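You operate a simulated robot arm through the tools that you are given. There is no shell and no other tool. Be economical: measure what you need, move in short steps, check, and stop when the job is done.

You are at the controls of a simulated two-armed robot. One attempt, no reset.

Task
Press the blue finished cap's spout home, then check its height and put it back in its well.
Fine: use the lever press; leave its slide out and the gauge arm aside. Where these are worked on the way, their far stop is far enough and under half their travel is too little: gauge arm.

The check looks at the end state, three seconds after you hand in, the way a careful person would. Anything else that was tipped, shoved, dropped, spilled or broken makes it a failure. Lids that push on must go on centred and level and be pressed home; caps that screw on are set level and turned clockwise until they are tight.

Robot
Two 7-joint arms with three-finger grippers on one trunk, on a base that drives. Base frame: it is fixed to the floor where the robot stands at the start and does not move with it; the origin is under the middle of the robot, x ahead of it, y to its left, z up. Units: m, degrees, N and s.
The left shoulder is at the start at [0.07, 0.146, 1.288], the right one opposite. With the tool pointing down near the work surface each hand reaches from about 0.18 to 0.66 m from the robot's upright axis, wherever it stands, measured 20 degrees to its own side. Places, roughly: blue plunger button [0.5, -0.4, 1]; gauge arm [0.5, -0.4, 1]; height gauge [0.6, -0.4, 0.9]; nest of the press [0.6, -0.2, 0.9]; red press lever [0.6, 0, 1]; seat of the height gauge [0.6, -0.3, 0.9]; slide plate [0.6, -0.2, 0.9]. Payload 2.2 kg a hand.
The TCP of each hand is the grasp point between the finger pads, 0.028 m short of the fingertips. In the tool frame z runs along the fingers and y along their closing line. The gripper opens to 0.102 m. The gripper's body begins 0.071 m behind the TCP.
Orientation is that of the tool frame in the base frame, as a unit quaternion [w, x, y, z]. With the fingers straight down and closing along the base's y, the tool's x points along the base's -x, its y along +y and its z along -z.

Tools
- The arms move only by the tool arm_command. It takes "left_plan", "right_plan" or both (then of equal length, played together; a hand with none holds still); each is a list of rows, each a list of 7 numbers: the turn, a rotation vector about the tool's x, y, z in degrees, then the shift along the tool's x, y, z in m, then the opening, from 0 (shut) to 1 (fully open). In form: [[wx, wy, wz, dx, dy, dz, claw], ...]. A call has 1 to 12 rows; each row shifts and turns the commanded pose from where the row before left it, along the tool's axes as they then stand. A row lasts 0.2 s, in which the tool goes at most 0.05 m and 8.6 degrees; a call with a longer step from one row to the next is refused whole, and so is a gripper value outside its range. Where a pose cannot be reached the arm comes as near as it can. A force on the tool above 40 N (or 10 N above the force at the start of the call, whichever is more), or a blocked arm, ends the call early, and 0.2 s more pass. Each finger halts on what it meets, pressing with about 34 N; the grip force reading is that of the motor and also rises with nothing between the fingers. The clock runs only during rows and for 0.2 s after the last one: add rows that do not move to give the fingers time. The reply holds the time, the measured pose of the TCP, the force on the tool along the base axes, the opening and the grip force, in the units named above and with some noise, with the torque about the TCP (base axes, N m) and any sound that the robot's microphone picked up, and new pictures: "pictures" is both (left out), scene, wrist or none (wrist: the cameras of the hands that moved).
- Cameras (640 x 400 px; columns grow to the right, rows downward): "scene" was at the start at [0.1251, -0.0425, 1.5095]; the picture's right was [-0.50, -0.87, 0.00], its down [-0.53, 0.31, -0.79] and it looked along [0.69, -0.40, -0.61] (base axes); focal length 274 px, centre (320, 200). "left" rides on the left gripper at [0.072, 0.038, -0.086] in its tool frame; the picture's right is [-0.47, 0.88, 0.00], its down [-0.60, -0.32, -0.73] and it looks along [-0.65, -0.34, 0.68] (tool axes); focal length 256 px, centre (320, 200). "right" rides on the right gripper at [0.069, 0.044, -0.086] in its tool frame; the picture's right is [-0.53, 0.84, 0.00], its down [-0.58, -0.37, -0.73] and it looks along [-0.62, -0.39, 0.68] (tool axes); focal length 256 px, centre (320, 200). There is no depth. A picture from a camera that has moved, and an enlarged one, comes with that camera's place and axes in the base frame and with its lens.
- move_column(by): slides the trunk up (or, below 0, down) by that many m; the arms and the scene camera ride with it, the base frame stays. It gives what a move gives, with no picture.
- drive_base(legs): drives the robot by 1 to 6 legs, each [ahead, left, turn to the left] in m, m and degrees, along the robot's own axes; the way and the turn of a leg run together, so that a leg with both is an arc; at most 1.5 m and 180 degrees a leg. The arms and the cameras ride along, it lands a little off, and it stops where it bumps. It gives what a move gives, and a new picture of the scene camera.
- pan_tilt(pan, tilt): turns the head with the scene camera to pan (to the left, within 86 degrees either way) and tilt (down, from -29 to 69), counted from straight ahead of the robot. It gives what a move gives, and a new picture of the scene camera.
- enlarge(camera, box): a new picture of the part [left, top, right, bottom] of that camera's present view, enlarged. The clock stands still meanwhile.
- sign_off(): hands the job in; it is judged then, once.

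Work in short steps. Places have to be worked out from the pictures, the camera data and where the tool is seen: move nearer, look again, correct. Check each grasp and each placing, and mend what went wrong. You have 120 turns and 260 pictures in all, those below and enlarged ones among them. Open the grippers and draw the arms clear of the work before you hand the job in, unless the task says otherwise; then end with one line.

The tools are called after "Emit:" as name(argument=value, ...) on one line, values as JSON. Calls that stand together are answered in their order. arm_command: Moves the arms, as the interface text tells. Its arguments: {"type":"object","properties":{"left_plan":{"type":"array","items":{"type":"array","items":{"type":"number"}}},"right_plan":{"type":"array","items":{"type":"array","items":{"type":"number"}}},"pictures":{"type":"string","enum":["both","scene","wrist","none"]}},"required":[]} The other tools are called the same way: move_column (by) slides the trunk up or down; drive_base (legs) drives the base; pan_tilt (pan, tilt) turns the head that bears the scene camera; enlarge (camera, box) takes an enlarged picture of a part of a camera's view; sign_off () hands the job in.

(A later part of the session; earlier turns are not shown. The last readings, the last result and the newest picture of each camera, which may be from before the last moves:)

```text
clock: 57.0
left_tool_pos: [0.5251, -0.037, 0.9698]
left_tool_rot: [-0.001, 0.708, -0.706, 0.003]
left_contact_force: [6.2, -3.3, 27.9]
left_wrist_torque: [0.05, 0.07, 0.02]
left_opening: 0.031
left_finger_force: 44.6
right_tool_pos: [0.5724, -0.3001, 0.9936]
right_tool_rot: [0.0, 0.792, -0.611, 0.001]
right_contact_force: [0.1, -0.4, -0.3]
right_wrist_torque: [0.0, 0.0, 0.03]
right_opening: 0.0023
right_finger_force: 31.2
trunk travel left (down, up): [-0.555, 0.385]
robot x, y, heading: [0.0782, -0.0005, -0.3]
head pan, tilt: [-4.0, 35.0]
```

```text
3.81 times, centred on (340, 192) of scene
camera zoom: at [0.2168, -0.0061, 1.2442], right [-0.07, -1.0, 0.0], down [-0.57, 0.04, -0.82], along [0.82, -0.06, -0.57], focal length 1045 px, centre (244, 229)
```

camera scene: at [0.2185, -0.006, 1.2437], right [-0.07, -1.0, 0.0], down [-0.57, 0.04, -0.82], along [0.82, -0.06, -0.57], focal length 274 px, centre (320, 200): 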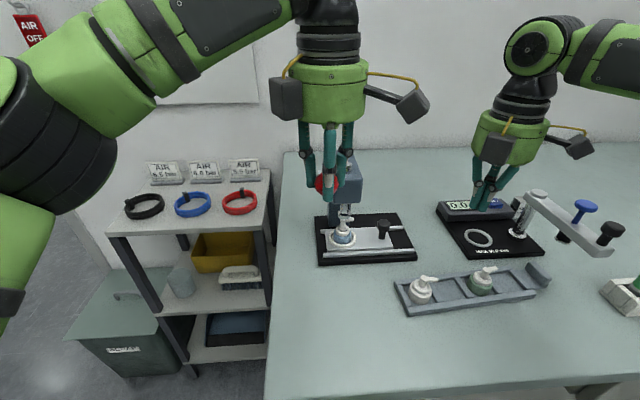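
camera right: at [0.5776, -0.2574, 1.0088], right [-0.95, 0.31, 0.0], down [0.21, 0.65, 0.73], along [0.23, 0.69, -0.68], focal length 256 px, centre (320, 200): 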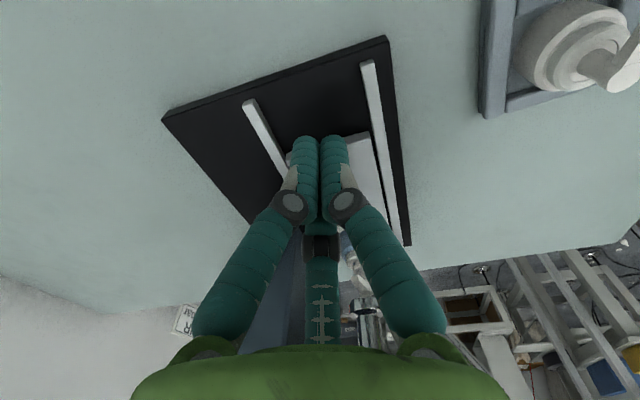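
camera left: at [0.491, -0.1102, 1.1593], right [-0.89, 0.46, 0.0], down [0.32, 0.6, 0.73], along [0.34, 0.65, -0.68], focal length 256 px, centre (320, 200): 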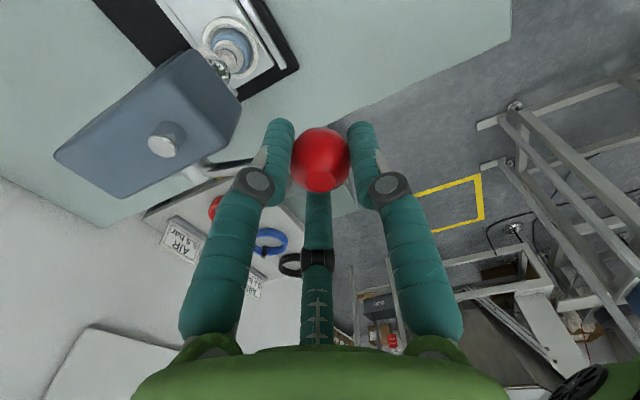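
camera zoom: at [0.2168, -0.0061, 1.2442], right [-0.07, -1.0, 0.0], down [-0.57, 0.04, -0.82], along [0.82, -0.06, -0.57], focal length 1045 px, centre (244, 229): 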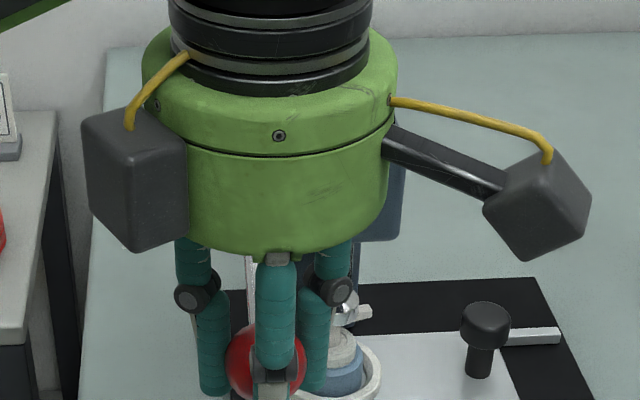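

Force has risen to 28 N, so the spout is being pressed. I push a little further until it stops.

Emit:
arm_command(left_plan=[[0, 0, 0, 0, -0.002, 0.005, 0], [0, 0, 0, 0, -0.002, 0.005, 0], [0, 0, 0, 0, 0, 0, 0]], pictures="none")

Emit:
enlarge(camera="scene", box=[270, 140, 410, 245])

```text
clock: 57.8
left_tool_pos: [0.5244, -0.0372, 0.9635]
left_tool_rot: [0.0, -0.707, 0.708, -0.004]
left_contact_force: [-6.1, 0.7, 36.3]
left_wrist_torque: [0.2, 0.11, -0.07]
left_opening: 0.0307
left_finger_force: 44.8
right_tool_pos: [0.5684, -0.3002, 0.9961]
right_tool_rot: [-0.001, 0.792, -0.611, 0.003]
right_contact_force: [0.2, -0.6, -0.1]
right_wrist_torque: [0.01, -0.02, 0.0]
right_opening: 0.0018
right_finger_force: 31.3
trunk travel left (down, up): [-0.555, 0.385]
robot x, y, heading: [0.0809, 0.0005, -0.1]
head pan, tilt: [-4.0, 35.0]
```

```text
3.81 times, centred on (340, 192) of scene
camera zoom: at [0.2129, -0.0052, 1.2444], right [-0.07, -1.0, 0.0], down [-0.57, 0.04, -0.82], along [0.82, -0.06, -0.57], focal length 1045 px, centre (244, 229)
```

zoom: 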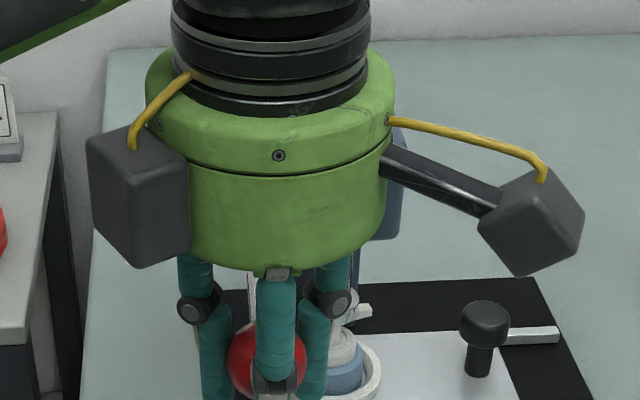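

Emit:
arm_command(left_plan=[[0, 0, 0, 0, 0.001, 0.005, 0], [0, 0, 0, 0, 0, 0.005, 0], [0, 0, 0, 0, 0, 0, 0]], pictures="none")

Emit:
enlarge(camera="scene", box=[290, 170, 390, 240])

```text
clock: 58.6
left_tool_pos: [0.5252, -0.0378, 0.9459]
left_tool_rot: [0.0, -0.706, 0.708, 0.003]
left_contact_force: [-15.9, -0.6, -1.8]
left_wrist_torque: [-0.15, -0.17, -0.08]
left_opening: 0.0363
left_finger_force: 45.4
right_tool_pos: [0.5696, -0.3007, 0.9947]
right_tool_rot: [0.0, 0.791, -0.612, 0.002]
right_contact_force: [0.0, 0.1, -0.5]
right_wrist_torque: [0.01, 0.02, 0.01]
right_opening: 0.0021
right_finger_force: 31.3
trunk travel left (down, up): [-0.555, 0.385]
robot x, y, heading: [0.0823, -0.002, -0.0]
head pan, tilt: [-4.0, 35.0]
```

```text
5.71 times, centred on (340, 205) of scene
camera zoom: at [0.2153, -0.0057, 1.2434], right [-0.07, -1.0, 0.0], down [-0.57, 0.04, -0.82], along [0.82, -0.06, -0.57], focal length 1568 px, centre (206, 171)
```

zoom: 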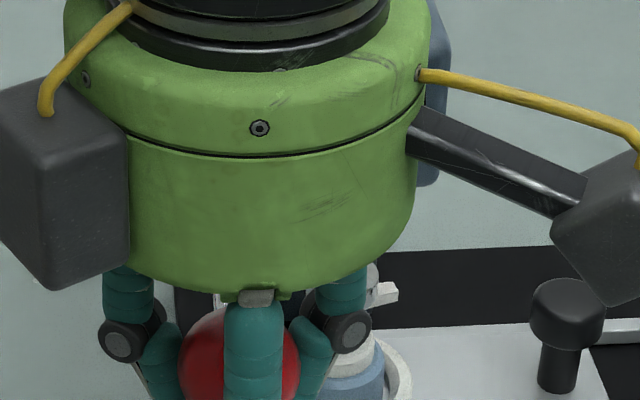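

The grip slipped down the ball somewhat. I look at the ball and the cap from the wrist cameras before going on.

Emit:
enlarge(camera="left", box=[120, 0, 440, 200])

Emit:
enlarge(camera="right", box=[0, 0, 640, 400])

```text
2.00 times, centred on (280, 100) of left
camera zoom: at [0.4871, -0.1104, 1.0332], right [-0.88, 0.47, 0.01], down [0.32, 0.6, 0.73], along [0.34, 0.65, -0.68], focal length 512 px, centre (400, 400)
```

zoom: 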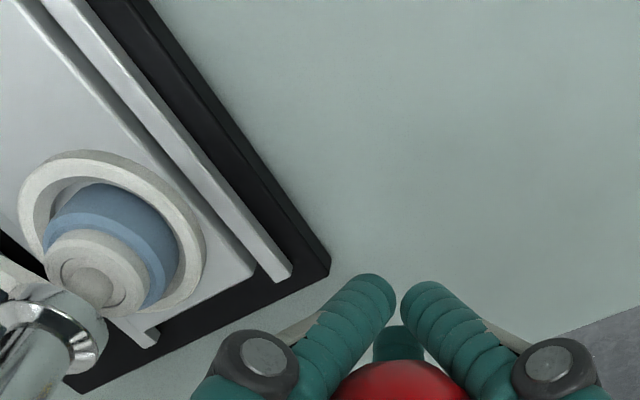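

```text
1.00 times, centred on (320, 200) of right (not enlarged: the box is as wide or as high as the picture)
camera zoom: at [0.5457, -0.3785, 1.0798], right [-0.95, 0.3, 0.0], down [0.2, 0.65, 0.73], along [0.22, 0.7, -0.68], focal length 256 px, centre (320, 200)
```

zoom: 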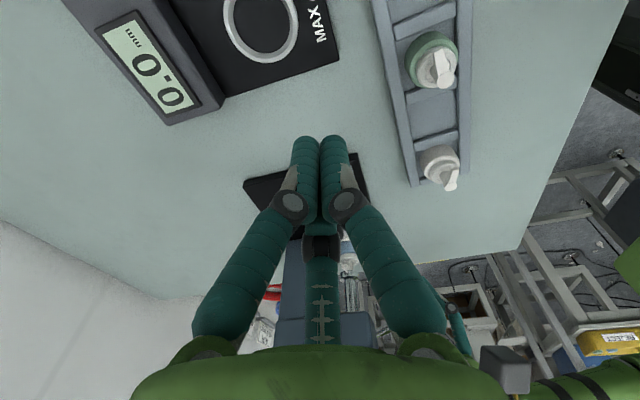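

The ram is on the spout, nearly flush. I open the left grip, rise above the ball, and will push down on it from on top with a nearly closed tripod.

Emit:
arm_command(left_plan=[[0, 0, 0, 0, 0, 0, 0.3], [0, 0, 0, 0, 0, 0, 0.6], [0, 0, 0, 0, 0, 0, 0.6], [0, 0, 0, 0, 0, -0.03, 0.6], [0, 0, 0, 0, 0, -0.03, 0.6], [0, 0, 0, 0, 0, -0.03, 0.6], [0, 0, 0, 0, 0, 0, 0.6]])

Emit:
enlarge(camera="left", box=[120, 0, 440, 200])

Emit:
enlarge(camera="scene", box=[270, 150, 410, 255])

```text
clock: 60.2
left_tool_pos: [0.5303, -0.0364, 1.0385]
left_tool_rot: [0.0, 0.707, -0.707, 0.0]
left_contact_force: [-1.1, -0.5, 0.6]
left_wrist_torque: [-0.02, 0.01, 0.04]
left_opening: 0.0613
left_finger_force: 0.1
right_tool_pos: [0.5735, -0.2991, 0.9936]
right_tool_rot: [0.0, 0.792, -0.611, 0.001]
right_contact_force: [0.5, 0.5, -0.2]
right_wrist_torque: [0.03, -0.01, -0.03]
right_opening: 0.0022
right_finger_force: 31.3
trunk travel left (down, up): [-0.555, 0.385]
robot x, y, heading: [0.0827, -0.0023, 0.1]
head pan, tilt: [-4.0, 35.0]
camera scene: at [0.2193, -0.0055, 1.2436], right [-0.07, -1.0, 0.0], down [-0.57, 0.04, -0.82], along [0.82, -0.06, -0.57], focal length 274 px, centre (320, 200)
camera left: at [0.4927, -0.1097, 1.1263], right [-0.89, 0.46, 0.0], down [0.32, 0.6, 0.73], along [0.34, 0.65, -0.68], focal length 256 px, centre (320, 200)
```

scene: 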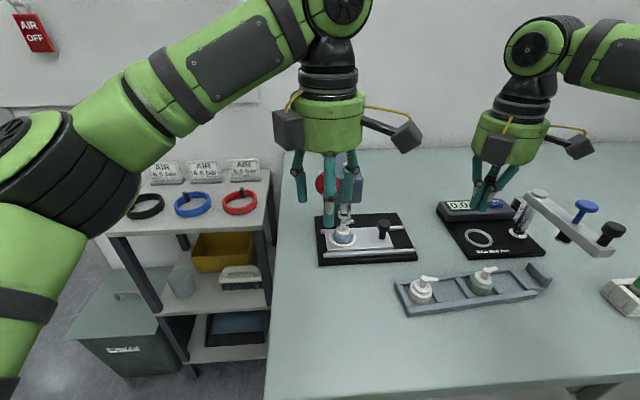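
left: 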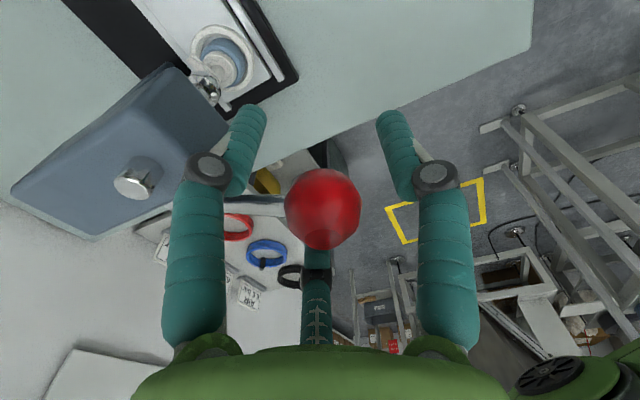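

```text
2.00 times, centred on (280, 100) of left
camera zoom: at [0.4927, -0.1097, 1.1263], right [-0.89, 0.46, 0.0], down [0.32, 0.6, 0.73], along [0.34, 0.65, -0.68], focal length 512 px, centre (400, 400)
```

zoom: 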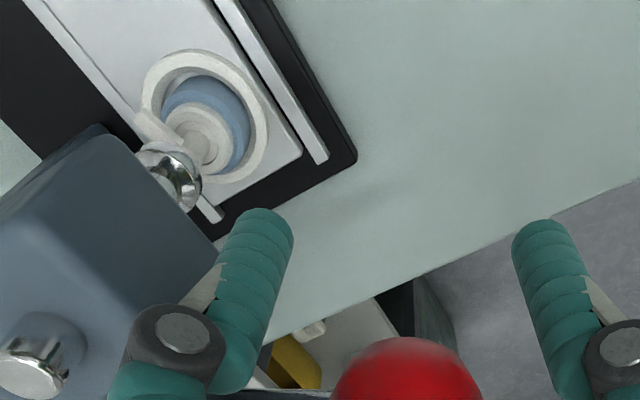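

```text
3.81 times, centred on (340, 202) of scene
camera zoom: at [0.2193, -0.0055, 1.2436], right [-0.07, -1.0, 0.0], down [-0.57, 0.04, -0.82], along [0.82, -0.06, -0.57], focal length 1045 px, centre (244, 190)
```

zoom: 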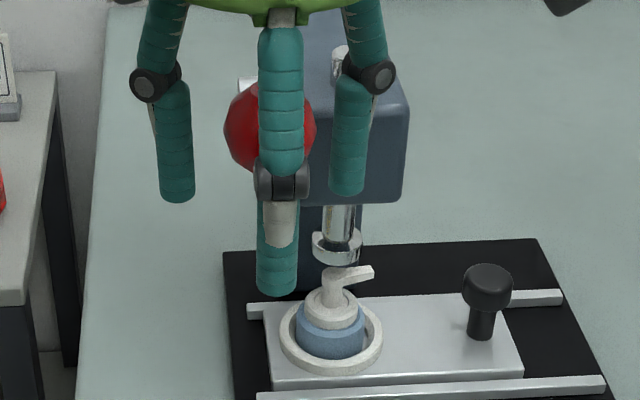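

The lever sprang back up by itself. I look at the cap closely and compare it with the others in the tray.

Emit:
enlarge(camera="scene", box=[325, 200, 375, 260])

Emit:
enlarge(camera="scene", box=[390, 250, 510, 320])

Emit:
enlarge(camera="left", box=[180, 10, 280, 100])

```text
6.67 times, centred on (350, 230) of scene
camera zoom: at [0.2193, -0.0055, 1.2436], right [-0.07, -1.0, 0.0], down [-0.57, 0.04, -0.82], along [0.82, -0.06, -0.57], focal length 1830 px, centre (120, 0)
```

zoom: 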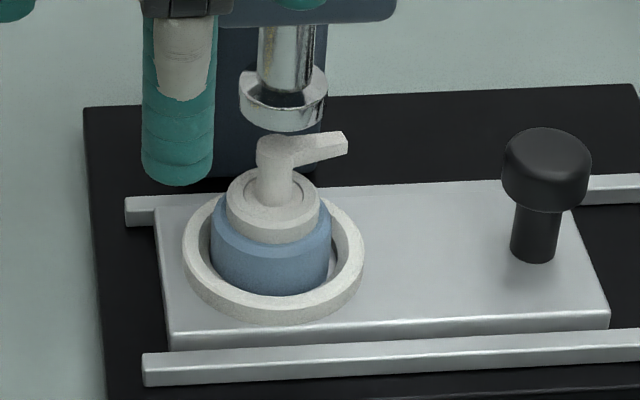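

```text
5.33 times, centred on (450, 285) of scene
camera zoom: at [0.2193, -0.0055, 1.2436], right [-0.07, -1.0, 0.0], down [-0.57, 0.04, -0.82], along [0.82, -0.06, -0.57], focal length 1464 px, centre (-373, -253)
```

zoom: 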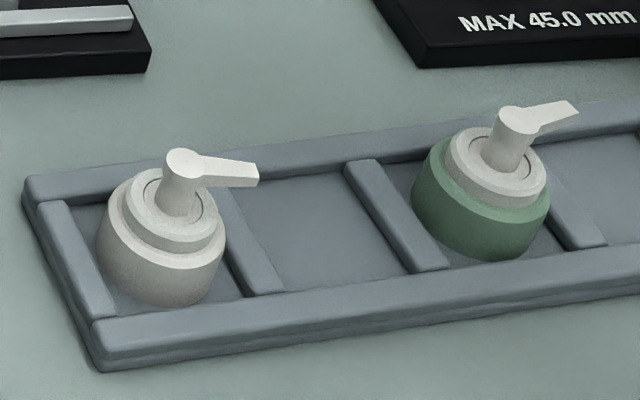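

```text
4.44 times, centred on (230, 55) of left
camera zoom: at [0.4927, -0.1097, 1.1263], right [-0.89, 0.46, 0.0], down [0.32, 0.6, 0.73], along [0.34, 0.65, -0.68], focal length 1138 px, centre (720, 844)
```

zoom: 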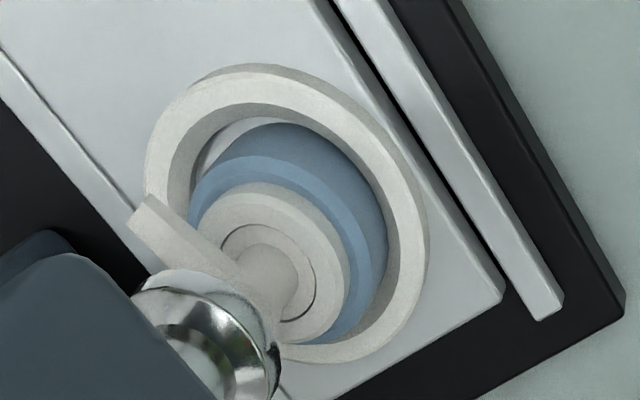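

The blue spout's base is now flush like its neighbours. I raise and retract the left hand, and bring the open right hand over the slide knob, offset toward −y.

Emit:
arm_command(left_plan=[[0, 0, 0, 0, 0, -0.03, 0.6], [0, 0, 0, 0, 0, -0.04, 0.6], [0, 0, 0, 0, 0, -0.04, 0.6], [0, 0, 0, -0.02, 0.04, -0.02, 0.6], [0, 0, 0, -0.02, 0.04, -0.02, 0.6], [0, 0, 0, -0.02, 0.04, 0, 0.6], [0, 0, 0, 0, 0, 0, 0.6]], right_plan=[[0, 0, 0, 0, 0, 0, 0.3], [0, 0, 0, 0, 0, 0, 0.6], [0, 0, 0, 0, 0, 0, 0.9], [0, 0, 0, -0.0391, -0.0188, 0, 0.9], [0, 0, 0, -0.0391, -0.0188, 0, 0.9], [0, 0, 0, -0.0392, -0.0187, 0, 0.9], [0, 0, 0, 0, 0, 0, 0.9]])

Emit:
enlarge(camera="right", box=[220, 50, 420, 175])

```text
clock: 61.8
left_tool_pos: [0.4085, 0.0213, 1.19]
left_tool_rot: [-0.001, 0.708, -0.707, 0.0]
left_contact_force: [-0.2, -0.3, 0.3]
left_wrist_torque: [0.03, -0.02, 0.01]
left_opening: 0.0614
left_finger_force: 0.1
right_tool_pos: [0.595, -0.1832, 0.993]
right_tool_rot: [0.001, 0.791, -0.612, 0.0]
right_contact_force: [0.1, 0.4, 0.4]
right_wrist_torque: [0.02, -0.01, 0.02]
right_opening: 0.0919
right_finger_force: 0.1
right hand out of reach, approached as far as the arm can: row 6
trunk travel left (down, up): [-0.555, 0.385]
robot x, y, heading: [0.0818, 0.0003, -0.1]
head pan, tilt: [-4.0, 35.0]
camera scene: at [0.218, -0.006, 1.2438], right [-0.07, -1.0, 0.0], down [-0.57, 0.04, -0.82], along [0.82, -0.06, -0.57], focal length 274 px, centre (320, 200)
camera right: at [0.5705, -0.2607, 1.0784], right [-0.95, 0.31, 0.0], down [0.21, 0.65, 0.73], along [0.22, 0.7, -0.68], focal length 256 px, centre (320, 200)
camera left: at [0.3706, -0.0511, 1.2766], right [-0.89, 0.46, 0.0], down [0.32, 0.6, 0.73], along [0.34, 0.65, -0.68], focal length 256 px, centre (320, 200)
```

scene: 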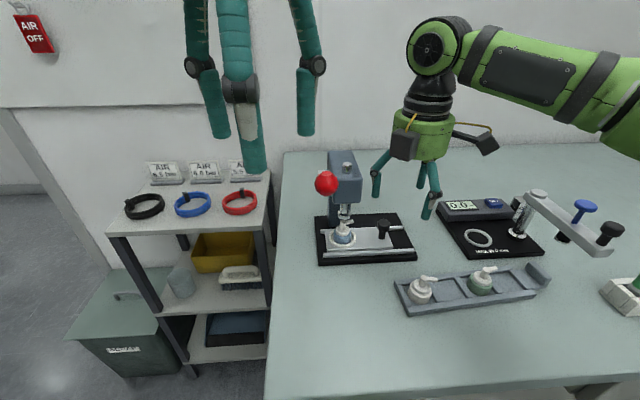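
right: 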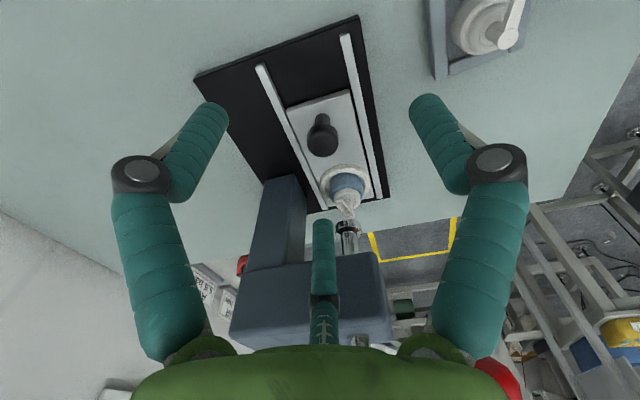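
left: 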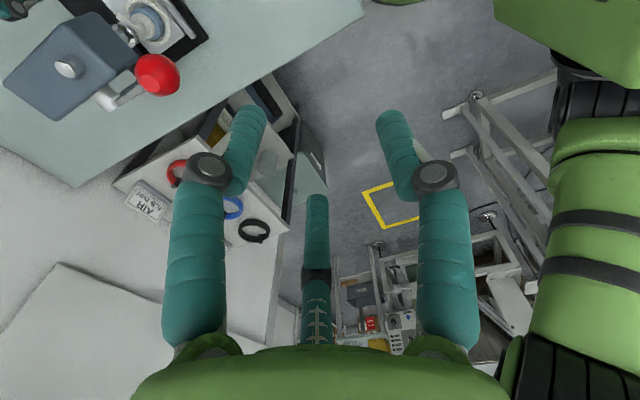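

```text
3.20 times, centred on (320, 112) of right
camera zoom: at [0.5705, -0.2607, 1.0784], right [-0.95, 0.31, 0.0], down [0.21, 0.65, 0.73], along [0.22, 0.7, -0.68], focal length 819 px, centre (320, 480)
```

zoom: 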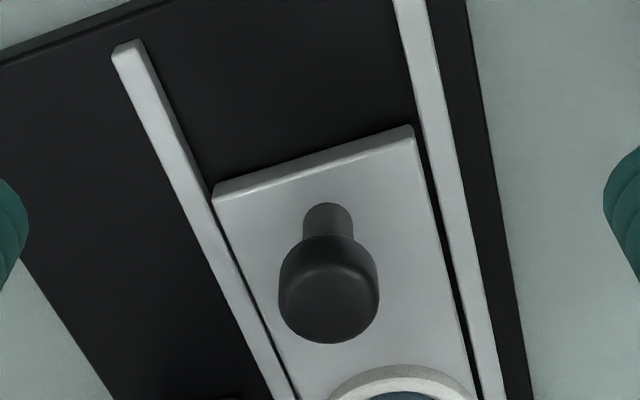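

Knob is at (+0.007,+0.029) from my axis, just inside the open prongs. I lower the trunk 4 cm for more reach before descending.

Emit:
move_column(by=-0.04)

Emit:
arm_command(right_plan=[[0, 0, 0, -0.0097, -0.0026, 0, 0.98], [0, 0, 0, 0, 0, 0, 0.98]], pictures="wrist")

```text
clock: 62.7
left_tool_pos: [0.4097, 0.0225, 1.1495]
left_tool_rot: [0.0, 0.708, -0.706, 0.0]
left_contact_force: [-0.1, 0.3, 0.5]
left_wrist_torque: [0.03, -0.02, 0.02]
left_opening: 0.0613
left_finger_force: 0.1
right_tool_pos: [0.5945, -0.1819, 0.9521]
right_tool_rot: [0.001, 0.791, -0.612, 0.001]
right_contact_force: [0.0, -0.9, -0.2]
right_wrist_torque: [0.02, -0.03, -0.01]
right_opening: 0.0921
right_finger_force: 0.0
trunk travel left (down, up): [-0.515, 0.425]
robot x, y, heading: [0.0776, 0.0013, 0.3]
head pan, tilt: [-4.0, 35.0]
```

```text
clock: 63.3
left_tool_pos: [0.41, 0.022, 1.1498]
left_tool_rot: [0.001, 0.707, -0.707, 0.0]
left_contact_force: [0.2, -0.8, -0.1]
left_wrist_torque: [-0.01, -0.02, 0.0]
left_opening: 0.0609
left_finger_force: 0.1
right_tool_pos: [0.5961, -0.1825, 0.952]
right_tool_rot: [0.001, 0.791, -0.612, 0.0]
right_contact_force: [-0.1, 0.0, 1.1]
right_wrist_torque: [0.0, -0.01, -0.01]
right_opening: 0.0999
right_finger_force: 0.1
right hand out of reach, approached as far as the arm can: row 1
trunk travel left (down, up): [-0.515, 0.425]
robot x, y, heading: [0.0832, -0.0001, -0.2]
head pan, tilt: [-4.0, 35.0]
camera right: at [0.5711, -0.2603, 1.0383], right [-0.95, 0.3, 0.0], down [0.21, 0.65, 0.73], along [0.22, 0.7, -0.68], focal length 256 px, centre (320, 200)
```

right: 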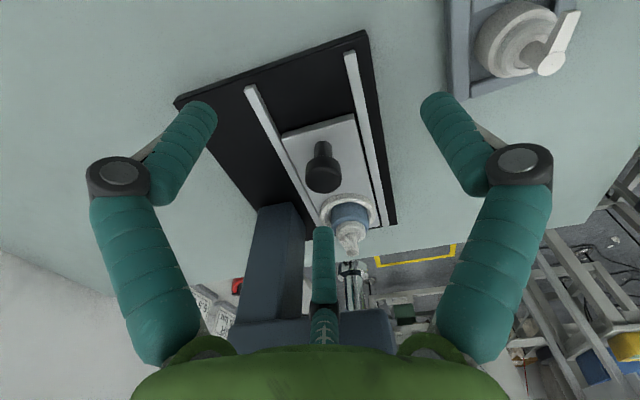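

Still within the open circle with ~8 mm margin. I descend here and close, which will draw the knob toward the hand's centre.

Emit:
arm_command(right_plan=[[0, 0, 0, 0, 0, 0.012, 0.98], [0, 0, 0, 0, 0, 0.01, 0.98], [0, 0, 0, 0, 0, 0, 0.98]], pictures="wrist")

Emit:
enlarge(camera="scene", box=[310, 160, 470, 280])

```text
clock: 64.1
left_tool_pos: [0.409, 0.0225, 1.1495]
left_tool_rot: [0.002, 0.708, -0.706, -0.002]
left_contact_force: [0.5, -0.5, -0.6]
left_wrist_torque: [0.0, 0.01, 0.02]
left_opening: 0.0612
left_finger_force: 0.1
right_tool_pos: [0.5951, -0.1812, 0.9303]
right_tool_rot: [0.001, 0.791, -0.612, 0.0]
right_contact_force: [0.5, 0.6, -0.2]
right_wrist_torque: [-0.05, 0.02, 0.01]
right_opening: 0.0999
right_finger_force: 0.0
trunk travel left (down, up): [-0.515, 0.425]
robot x, y, heading: [0.0824, 0.0034, -0.2]
head pan, tilt: [-4.0, 35.0]
camera right: at [0.5713, -0.2599, 1.0157], right [-0.95, 0.3, 0.0], down [0.21, 0.65, 0.73], along [0.22, 0.7, -0.68], focal length 256 px, centre (320, 200)
```

right: 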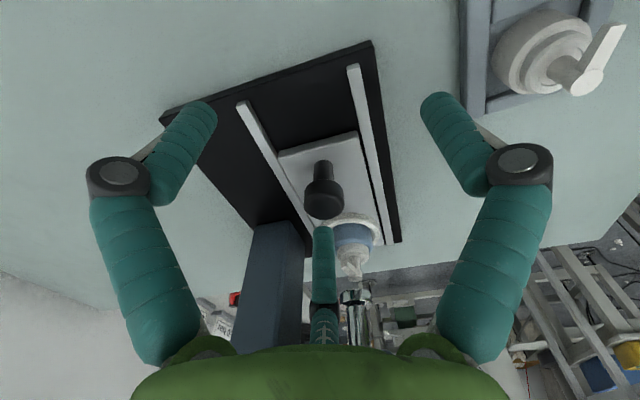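

```text
3.33 times, centred on (390, 220) of scene
camera zoom: at [0.2188, -0.0055, 1.2037], right [-0.07, -1.0, 0.0], down [-0.57, 0.04, -0.82], along [0.82, -0.06, -0.57], focal length 915 px, centre (87, 133)
```

zoom: 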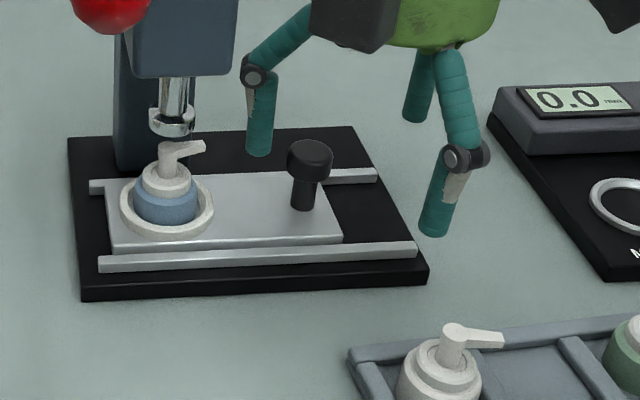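

The +y prong stands between nest and knob. I close gradually.

Emit:
arm_command(right_plan=[[0, 0, 0, 0, 0, 0, 0.8], [0, 0, 0, 0, 0, 0, 0.6], [0, 0, 0, 0, 0, 0, 0.45], [0, 0, 0, 0, 0, 0, 0.3], [0, 0, 0, 0, 0, 0, 0.15], [0, 0, 0, 0, 0, 0, 0.1], [0, 0, 0, 0, 0, 0, 0.1]], pictures="wrist")

Emit:
enlarge(camera="scene", box=[310, 160, 470, 280])

```text
clock: 65.7
left_tool_pos: [0.4092, 0.0219, 1.1487]
left_tool_rot: [0.0, 0.708, -0.707, 0.0]
left_contact_force: [0.5, -0.7, 1.2]
left_wrist_torque: [-0.04, -0.01, 0.03]
left_opening: 0.0612
left_finger_force: 0.1
right_tool_pos: [0.597, -0.1821, 0.93]
right_tool_rot: [0.0, 0.792, -0.611, 0.001]
right_contact_force: [1.1, -0.5, -0.4]
right_wrist_torque: [0.0, -0.02, -0.01]
right_opening: 0.0285
right_finger_force: 13.9
trunk travel left (down, up): [-0.515, 0.425]
robot x, y, heading: [0.0819, 0.0001, 0.2]
head pan, tilt: [-4.0, 35.0]
camera right: at [0.5716, -0.2602, 1.0156], right [-0.95, 0.3, 0.0], down [0.21, 0.65, 0.73], along [0.22, 0.7, -0.68], focal length 256 px, centre (320, 200)
```

right: 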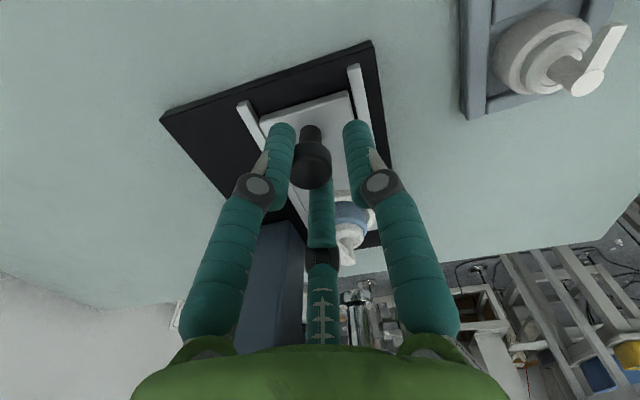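

```text
3.33 times, centred on (390, 220) of scene
camera zoom: at [0.2191, -0.0056, 1.2036], right [-0.07, -1.0, 0.0], down [-0.57, 0.04, -0.82], along [0.82, -0.06, -0.57], focal length 915 px, centre (87, 133)
```

zoom: 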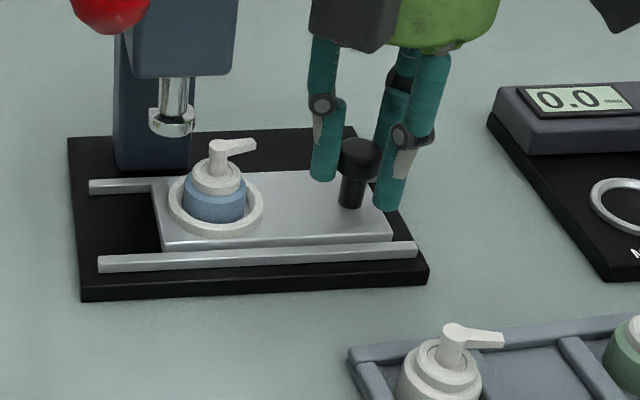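

The closing prongs drew the slide out ~28 mm. I pull it the rest of the way to −y.

Emit:
arm_command(right_plan=[[0, 0, 0, 0.0145, 0.0018, 0, 0.1], [0, 0, 0, 0.014, 0.0027, 0, 0.1], [0, 0, 0, 0.014, 0.0037, 0, 0.1], [0, 0, 0, 0.014, 0.0037, 0, 0.1], [0, 0, 0, 0, 0, 0, 0.1]], pictures="none")

Emit:
enlarge(camera="scene", box=[310, 160, 470, 280])

```text
clock: 66.9
left_tool_pos: [0.4109, 0.0225, 1.1487]
left_tool_rot: [0.0, 0.708, -0.707, 0.0]
left_contact_force: [-0.5, -0.7, 0.3]
left_wrist_torque: [0.0, 0.0, 0.01]
left_opening: 0.0613
left_finger_force: 0.0
right_tool_pos: [0.5992, -0.2384, 0.9299]
right_tool_rot: [-0.001, 0.792, -0.611, 0.0]
right_contact_force: [6.4, 3.3, 0.0]
right_wrist_torque: [-0.01, -0.33, 0.02]
right_opening: 0.026
right_finger_force: 11.0
trunk travel left (down, up): [-0.515, 0.425]
robot x, y, heading: [0.08, -0.0009, 0.3]
head pan, tilt: [-4.0, 35.0]
```

```text
3.33 times, centred on (390, 220) of scene
camera zoom: at [0.2201, -0.0049, 1.2035], right [-0.07, -1.0, 0.0], down [-0.57, 0.04, -0.82], along [0.82, -0.06, -0.57], focal length 915 px, centre (87, 133)
```

zoom: 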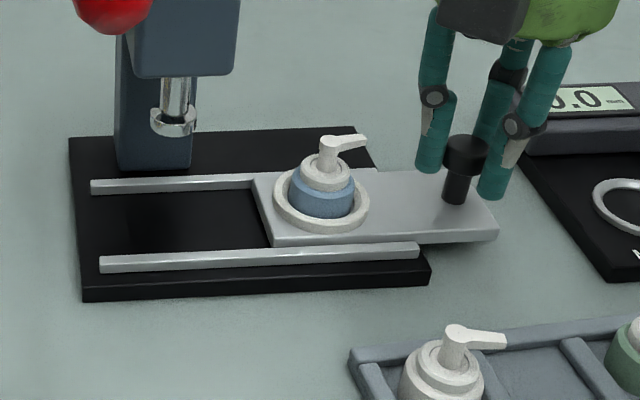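

Emit:
arm_command(right_plan=[[0, 0, 0, 0.0048, 0.0003, 0, 0.1], [0, 0, 0, 0.0039, 0.001, 0, 0.1], [0, 0, 0, 0, 0, 0, 0.1]], pictures="none")

Emit:
enlarge(camera="scene", box=[310, 160, 470, 280])

```text
clock: 67.7
left_tool_pos: [0.4092, 0.0281, 1.1483]
left_tool_rot: [0.003, 0.708, -0.707, 0.002]
left_contact_force: [0.7, 0.4, -0.5]
left_wrist_torque: [0.0, -0.01, -0.01]
left_opening: 0.0614
left_finger_force: 0.1
right_tool_pos: [0.6, -0.2408, 0.9301]
right_tool_rot: [0.001, 0.793, -0.61, -0.002]
right_contact_force: [-1.2, 28.7, -9.3]
right_wrist_torque: [0.57, -0.1, 0.15]
right_opening: 0.029
right_finger_force: 14.4
trunk travel left (down, up): [-0.515, 0.425]
robot x, y, heading: [0.0818, 0.0005, 0.0]
head pan, tilt: [-4.0, 35.0]
```

```text
3.33 times, centred on (390, 220) of scene
camera zoom: at [0.2197, 0.0002, 1.2034], right [-0.07, -1.0, 0.01], down [-0.57, 0.04, -0.82], along [0.82, -0.06, -0.57], focal length 915 px, centre (87, 133)
```

zoom: 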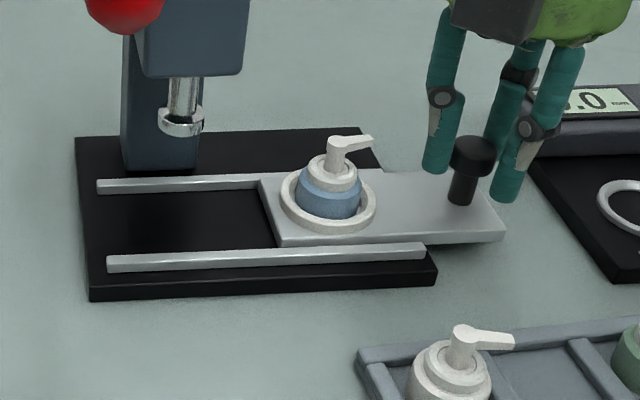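

The slide is out at its stop. I release the knob, rise and move above the cap.

Emit:
arm_command(right_plan=[[0, 0, 0, -0.006, -0.0016, 0, 0.3], [0, 0, 0, 0, 0, 0, 0.5], [0, 0, 0, 0, 0, -0.03, 0.5], [0, 0, 0, 0, 0, -0.035, 0.5], [0, 0, 0, -0.0338, -0.0091, 0, 0.5], [0, 0, 0, -0.0338, -0.0091, 0, 0.45], [0, 0, 0, 0, 0, 0, 0.45]], pictures="wrist")

Emit:
enlarge(camera="right", box=[220, 50, 420, 175])

```text
clock: 69.3
left_tool_pos: [0.4104, 0.0223, 1.1489]
left_tool_rot: [0.001, 0.708, -0.706, -0.001]
left_contact_force: [0.6, 0.1, -0.7]
left_wrist_torque: [-0.01, 0.03, 0.01]
left_opening: 0.061
left_finger_force: 0.0
right_tool_pos: [0.5891, -0.1905, 0.9899]
right_tool_rot: [0.0, 0.791, -0.612, 0.0]
right_contact_force: [-0.2, -0.9, 0.1]
right_wrist_torque: [0.01, 0.04, -0.02]
right_opening: 0.046
right_finger_force: 0.1
right hand out of reach, approached as far as the arm can: row 6
trunk travel left (down, up): [-0.515, 0.425]
robot x, y, heading: [0.0781, 0.0046, -0.0]
head pan, tilt: [-4.0, 35.0]
camera right: at [0.5651, -0.2688, 1.0758], right [-0.95, 0.31, 0.0], down [0.21, 0.65, 0.73], along [0.23, 0.7, -0.68], focal length 256 px, centre (320, 200)
```

right: 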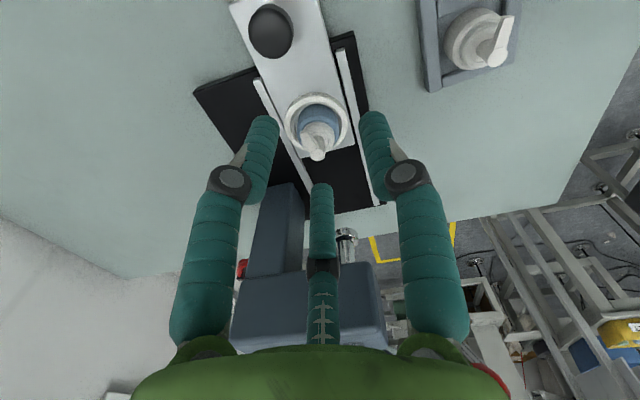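

```text
3.20 times, centred on (320, 112) of right
camera zoom: at [0.5651, -0.2688, 1.0758], right [-0.95, 0.31, 0.0], down [0.21, 0.65, 0.73], along [0.23, 0.7, -0.68], focal length 819 px, centre (320, 480)
```

zoom: 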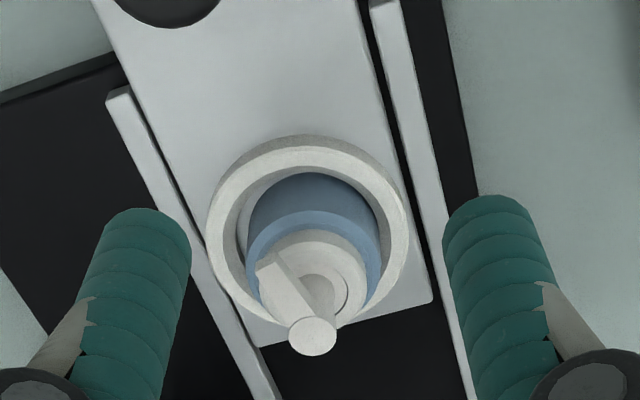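

Reach at this height is marginal with the trunk so low. I raise the trunk 5 cm and approach at a lower hand height.

Emit:
move_column(by=0.05)

Emit:
arm_command(right_plan=[[0, 0, 0, 0, 0, 0.035, 0.45], [0, 0, 0, 0, 0, 0.035, 0.45], [0, 0, 0, -0.0227, -0.0179, 0, 0.45], [0, 0, 0, 0, 0, 0, 0.45]], pictures="wrist")

Emit:
enlarge(camera="right", box=[220, 70, 420, 195])

```text
clock: 70.2
left_tool_pos: [0.4099, 0.0222, 1.1999]
left_tool_rot: [0.001, 0.708, -0.706, -0.001]
left_contact_force: [-0.4, -1.0, 0.9]
left_wrist_torque: [0.01, 0.0, 0.0]
left_opening: 0.0613
left_finger_force: 0.0
right_tool_pos: [0.5892, -0.1903, 1.0405]
right_tool_rot: [0.0, 0.79, -0.613, 0.0]
right_contact_force: [-0.5, -0.6, -0.1]
right_wrist_torque: [-0.03, -0.04, 0.0]
right_opening: 0.0458
right_finger_force: 0.0
trunk travel left (down, up): [-0.565, 0.375]
robot x, y, heading: [0.0803, -0.0006, 0.1]
head pan, tilt: [-4.0, 35.0]
```

```text
clock: 71.2
left_tool_pos: [0.4084, 0.0211, 1.1985]
left_tool_rot: [0.0, 0.708, -0.707, 0.0]
left_contact_force: [-0.8, -0.7, 0.6]
left_wrist_torque: [0.02, -0.02, 0.03]
left_opening: 0.0611
left_finger_force: 0.2
right_tool_pos: [0.5986, -0.1677, 0.969]
right_tool_rot: [-0.002, 0.79, -0.613, 0.001]
right_contact_force: [0.1, 0.1, -0.1]
right_wrist_torque: [0.01, -0.01, -0.01]
right_opening: 0.046
right_finger_force: 0.1
right hand out of reach, approached as far as the arm can: row 3
trunk travel left (down, up): [-0.565, 0.375]
robot x, y, heading: [0.0809, 0.0009, -0.0]
head pan, tilt: [-4.0, 35.0]
camera right: at [0.5731, -0.246, 1.0546], right [-0.95, 0.31, 0.0], down [0.21, 0.65, 0.73], along [0.23, 0.7, -0.68], focal length 256 px, centre (320, 200)
```

right: 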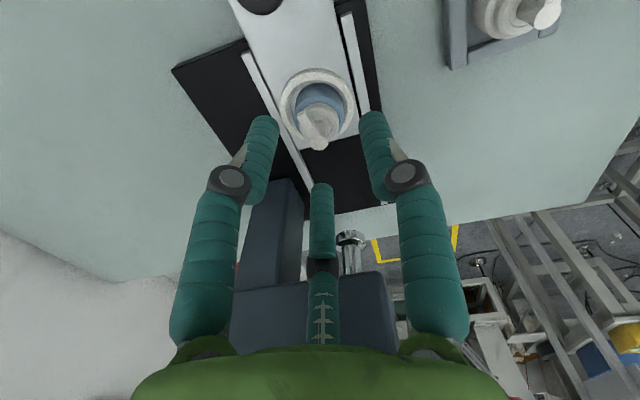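

```text
3.20 times, centred on (320, 132) of right
camera zoom: at [0.5731, -0.246, 1.0546], right [-0.95, 0.31, 0.0], down [0.21, 0.65, 0.73], along [0.23, 0.7, -0.68], focal length 819 px, centre (320, 416)
```

zoom: 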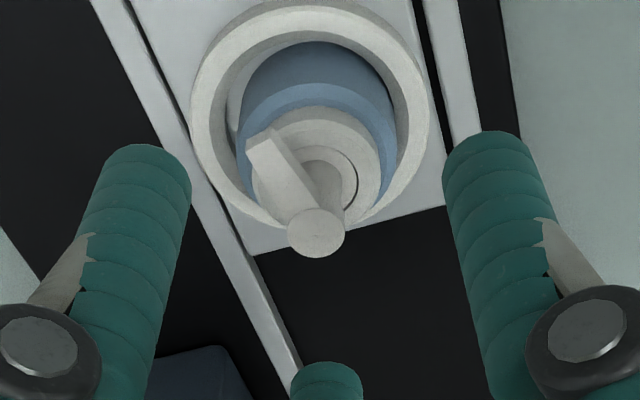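

The cap is about 8–9 mm forward (+y) of the axis. I correct while descending a bit and look again.

Emit:
arm_command(right_plan=[[0, 0, 0, 0, 0, 0.014, 0.45], [0, 0, 0, -0.0069, -0.005, 0.006, 0.45], [0, 0, 0, 0, 0, 0, 0.45]], pictures="none")

Emit:
enlarge(camera="right", box=[220, 80, 420, 205])

Emit:
enlarge(camera="scene", box=[320, 150, 440, 240])

```text
clock: 72.0
left_tool_pos: [0.4093, 0.0219, 1.1991]
left_tool_rot: [0.001, 0.708, -0.706, 0.0]
left_contact_force: [0.5, 0.2, 0.0]
left_wrist_torque: [0.05, -0.02, 0.02]
left_opening: 0.0614
left_finger_force: 0.1
right_tool_pos: [0.5986, -0.1622, 0.9488]
right_tool_rot: [-0.002, 0.791, -0.612, 0.001]
right_contact_force: [0.1, 0.3, 0.5]
right_wrist_torque: [-0.03, 0.02, 0.0]
right_opening: 0.0461
right_finger_force: 0.1
right hand out of reach, approached as far as the arm can: row 2
trunk travel left (down, up): [-0.565, 0.375]
robot x, y, heading: [0.0766, 0.0001, 0.0]
head pan, tilt: [-4.0, 35.0]
```

```text
3.20 times, centred on (320, 142) of right
camera zoom: at [0.5731, -0.2401, 1.0343], right [-0.95, 0.31, 0.0], down [0.21, 0.65, 0.73], along [0.23, 0.7, -0.68], focal length 819 px, centre (320, 384)
```

zoom: 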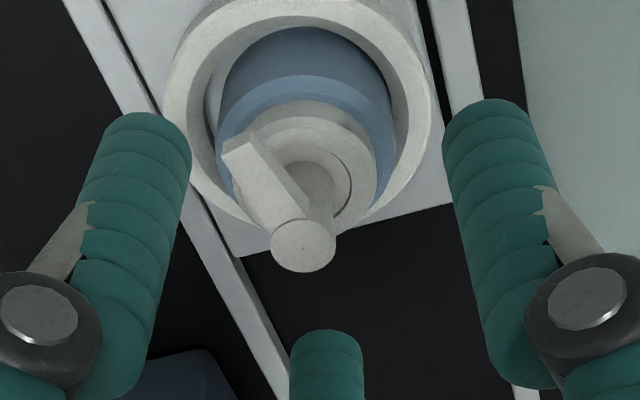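

```text
4.44 times, centred on (380, 195) of scene
camera zoom: at [0.2188, -0.0055, 1.2537], right [-0.07, -1.0, 0.0], down [-0.57, 0.04, -0.82], along [0.82, -0.06, -0.57], focal length 1220 px, centre (53, 222)
```

zoom: 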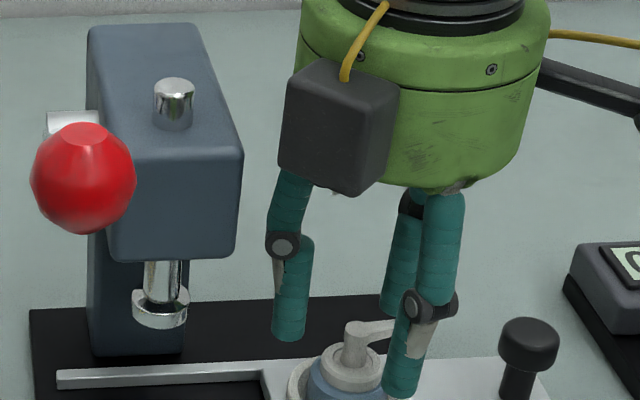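

About (+0.004,+0.003) left to correct. I descend partly, shift, and look again.

Emit:
arm_command(right_plan=[[0, 0, 0, 0, 0, 0.008, 0.5], [0, 0, 0, -0.0018, -0.0045, 0.004, 0.5], [0, 0, 0, 0, 0, 0, 0.5]], pictures="none")

Emit:
enlarge(camera="right", box=[220, 80, 420, 205])

```text
clock: 72.8
left_tool_pos: [0.4087, 0.0222, 1.1982]
left_tool_rot: [0.001, 0.708, -0.707, -0.001]
left_contact_force: [-0.3, 0.5, -1.3]
left_wrist_torque: [0.01, 0.01, -0.02]
left_opening: 0.0611
left_finger_force: 0.0
right_tool_pos: [0.599, -0.1616, 0.9365]
right_tool_rot: [-0.002, 0.791, -0.612, 0.001]
right_contact_force: [-0.8, -0.2, 0.5]
right_wrist_torque: [0.02, -0.02, 0.01]
right_opening: 0.0513
right_finger_force: 0.1
right hand out of reach, approached as far as the arm can: row 2
trunk travel left (down, up): [-0.565, 0.375]
robot x, y, heading: [0.0806, 0.0035, -0.0]
head pan, tilt: [-4.0, 35.0]
```

```text
3.20 times, centred on (320, 142) of right
camera zoom: at [0.5744, -0.2399, 1.0222], right [-0.95, 0.31, 0.0], down [0.21, 0.65, 0.73], along [0.23, 0.7, -0.68], focal length 819 px, centre (320, 384)
```

zoom: 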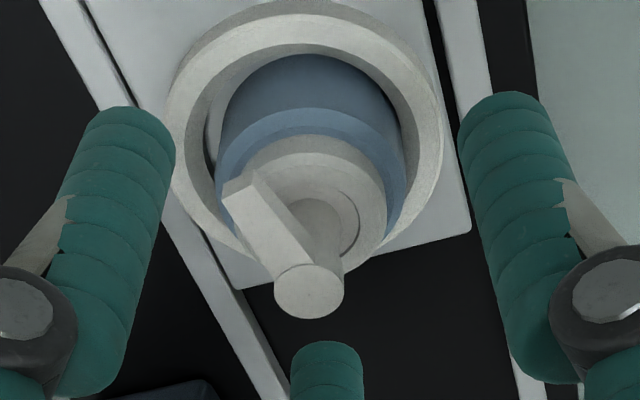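

Still ~4 mm off; lower down the reach is better. I descend to grasp height and apply the correction there.

Emit:
arm_command(right_plan=[[0, 0, 0, 0, 0, 0.01, 0.5], [0, 0, 0, -0.001, -0.001, 0.008, 0.5], [0, 0, 0, -0.0016, -0.0025, 0, 0.5], [0, 0, 0, 0, 0, 0, 0.5]], pictures="none")

Emit:
enlarge(camera="right", box=[220, 80, 420, 205])

```text
clock: 73.8
left_tool_pos: [0.4094, 0.0228, 1.199]
left_tool_rot: [0.001, 0.708, -0.706, -0.001]
left_contact_force: [0.2, -0.1, 0.7]
left_wrist_torque: [-0.01, -0.04, 0.0]
left_opening: 0.0613
left_finger_force: 0.0
right_tool_pos: [0.5986, -0.1598, 0.918]
right_tool_rot: [-0.002, 0.79, -0.613, 0.0]
right_contact_force: [-0.2, -0.1, -0.2]
right_wrist_torque: [0.0, -0.02, 0.03]
right_opening: 0.0511
right_finger_force: 0.0
right hand out of reach, approached as far as the arm can: row 3
trunk travel left (down, up): [-0.565, 0.375]
robot x, y, heading: [0.0803, -0.0005, -0.0]
head pan, tilt: [-4.0, 35.0]
```

```text
3.20 times, centred on (320, 142) of right
camera zoom: at [0.5746, -0.2389, 1.0042], right [-0.95, 0.31, 0.0], down [0.21, 0.65, 0.73], along [0.23, 0.7, -0.68], focal length 819 px, centre (320, 384)
```

zoom: 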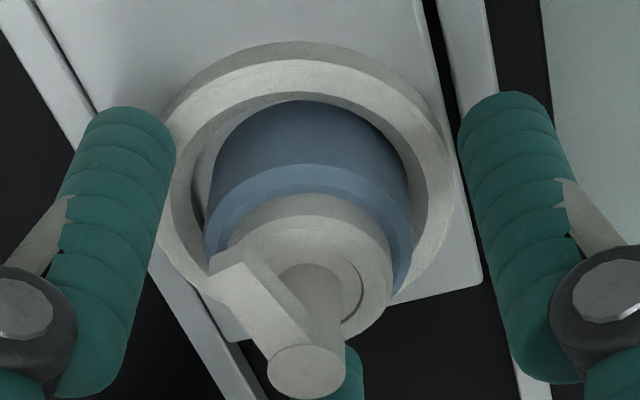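

Within about 3 mm, inside the prongs' capture. I close gently at grasp height.

Emit:
arm_command(right_plan=[[0, 0, 0, 0, 0, 0, 0.4], [0, 0, 0, 0, 0, 0, 0.34], [0, 0, 0, 0, 0, 0, 0.3], [0, 0, 0, 0, 0, 0, 0.25], [0, 0, 0, 0, 0, 0, 0.15], [0, 0, 0, 0, 0, 0, 0.1]], pictures="none")

Emit:
enlarge(camera="right", box=[220, 80, 420, 205])

```text
clock: 75.2
left_tool_pos: [0.4104, 0.0218, 1.199]
left_tool_rot: [0.001, 0.708, -0.707, 0.0]
left_contact_force: [0.1, 0.6, -0.6]
left_wrist_torque: [0.03, 0.04, 0.0]
left_opening: 0.0612
left_finger_force: 0.0
right_tool_pos: [0.5999, -0.1601, 0.9178]
right_tool_rot: [-0.002, 0.79, -0.612, 0.001]
right_contact_force: [3.1, -1.3, 0.2]
right_wrist_torque: [0.0, -0.11, -0.03]
right_opening: 0.0316
right_finger_force: 10.0
trunk travel left (down, up): [-0.565, 0.375]
robot x, y, heading: [0.0781, -0.001, 0.0]
head pan, tilt: [-4.0, 35.0]
```

```text
3.20 times, centred on (320, 142) of right
camera zoom: at [0.5752, -0.2391, 1.0042], right [-0.95, 0.31, 0.0], down [0.21, 0.65, 0.73], along [0.23, 0.7, -0.68], focal length 819 px, centre (320, 384)
```

zoom: 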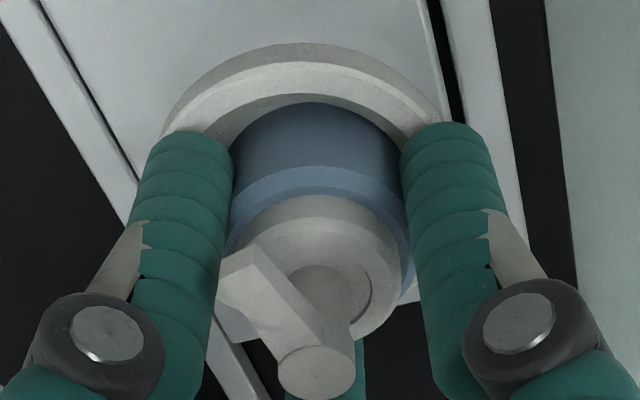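

Gripped. I lift the cap, back the hand toward the gauge, and turn the head to the gauge.

Emit:
arm_command(right_plan=[[0, 0, 0, 0, 0, -0.02, 0.08], [0, 0, 0, 0, 0, -0.03, 0.08], [0, 0, 0, 0.02, 0.02, -0.03, 0.08], [0, 0, 0, 0.03, 0.02, -0.01, 0.08], [0, 0, 0, 0, 0, 0, 0.08]], pictures="wrist")

Emit:
pan_tilt(pan=-35, tilt=38)

Emit:
enlarge(camera="scene", box=[200, 100, 440, 260])

```text
clock: 76.4
left_tool_pos: [0.41, 0.0216, 1.1985]
left_tool_rot: [0.0, 0.708, -0.706, -0.001]
left_contact_force: [0.8, 0.9, -0.4]
left_wrist_torque: [-0.05, 0.01, 0.03]
left_opening: 0.0614
left_finger_force: 0.1
right_tool_pos: [0.5703, -0.2219, 1.0076]
right_tool_rot: [0.0, 0.79, -0.613, 0.0]
right_contact_force: [0.0, 0.0, 0.5]
right_wrist_torque: [-0.03, -0.02, -0.02]
right_opening: 0.0316
right_finger_force: 10.0
right hand out of reach, approached as far as the arm can: row 2
trunk travel left (down, up): [-0.565, 0.375]
robot x, y, heading: [0.0819, 0.0002, 0.2]
head pan, tilt: [-4.0, 35.0]
camera right: at [0.5448, -0.2995, 1.0931], right [-0.95, 0.31, 0.0], down [0.21, 0.65, 0.73], along [0.22, 0.7, -0.68], focal length 256 px, centre (320, 200)
```

right: 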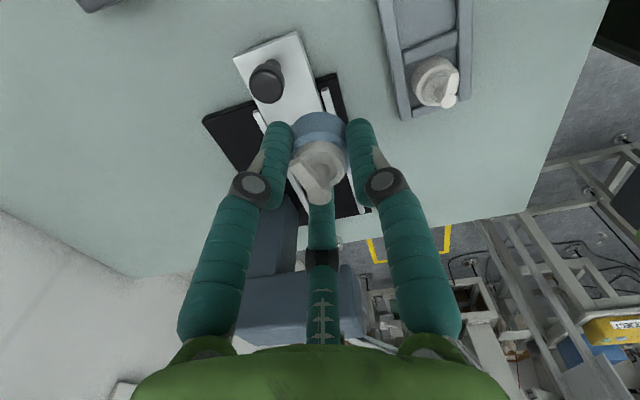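

```text
clock: 77.3
left_tool_pos: [0.4098, 0.0232, 1.1988]
left_tool_rot: [0.001, 0.707, -0.707, 0.0]
left_contact_force: [0.0, -0.3, 0.3]
left_wrist_torque: [0.03, -0.05, 0.02]
left_opening: 0.0612
left_finger_force: 0.0
right_tool_pos: [0.5695, -0.2219, 1.0069]
right_tool_rot: [0.0, 0.791, -0.612, 0.0]
right_contact_force: [-0.3, 0.3, -0.3]
right_wrist_torque: [0.01, 0.04, 0.0]
right_opening: 0.0315
right_finger_force: 10.6
trunk travel left (down, up): [-0.565, 0.375]
robot x, y, heading: [0.0819, 0.0013, -0.1]
head pan, tilt: [-35.0, 38.0]
camera scene: at [0.2018, -0.0488, 1.2491], right [-0.57, -0.82, 0.0], down [-0.5, 0.35, -0.79], along [0.65, -0.45, -0.62], focal length 274 px, centre (320, 200)
```

scene: 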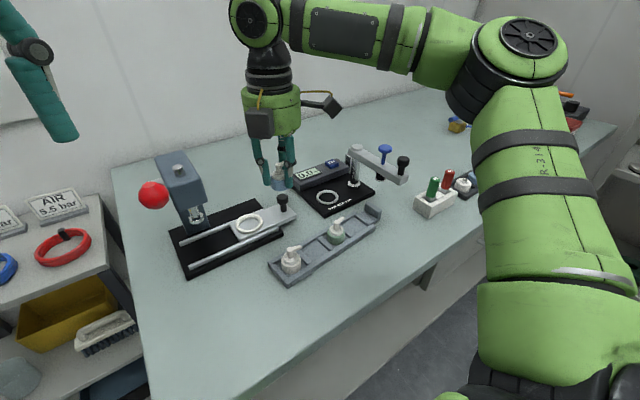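

```text
2.50 times, centred on (320, 180) of scene
camera zoom: at [0.2018, -0.0488, 1.2491], right [-0.57, -0.82, 0.0], down [-0.5, 0.35, -0.79], along [0.65, -0.45, -0.62], focal length 686 px, centre (320, 250)
```

zoom: 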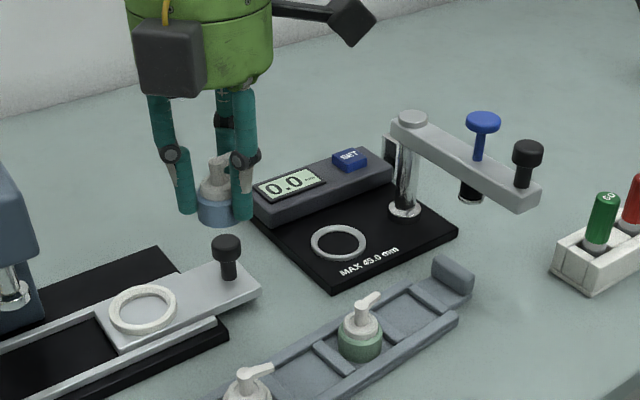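

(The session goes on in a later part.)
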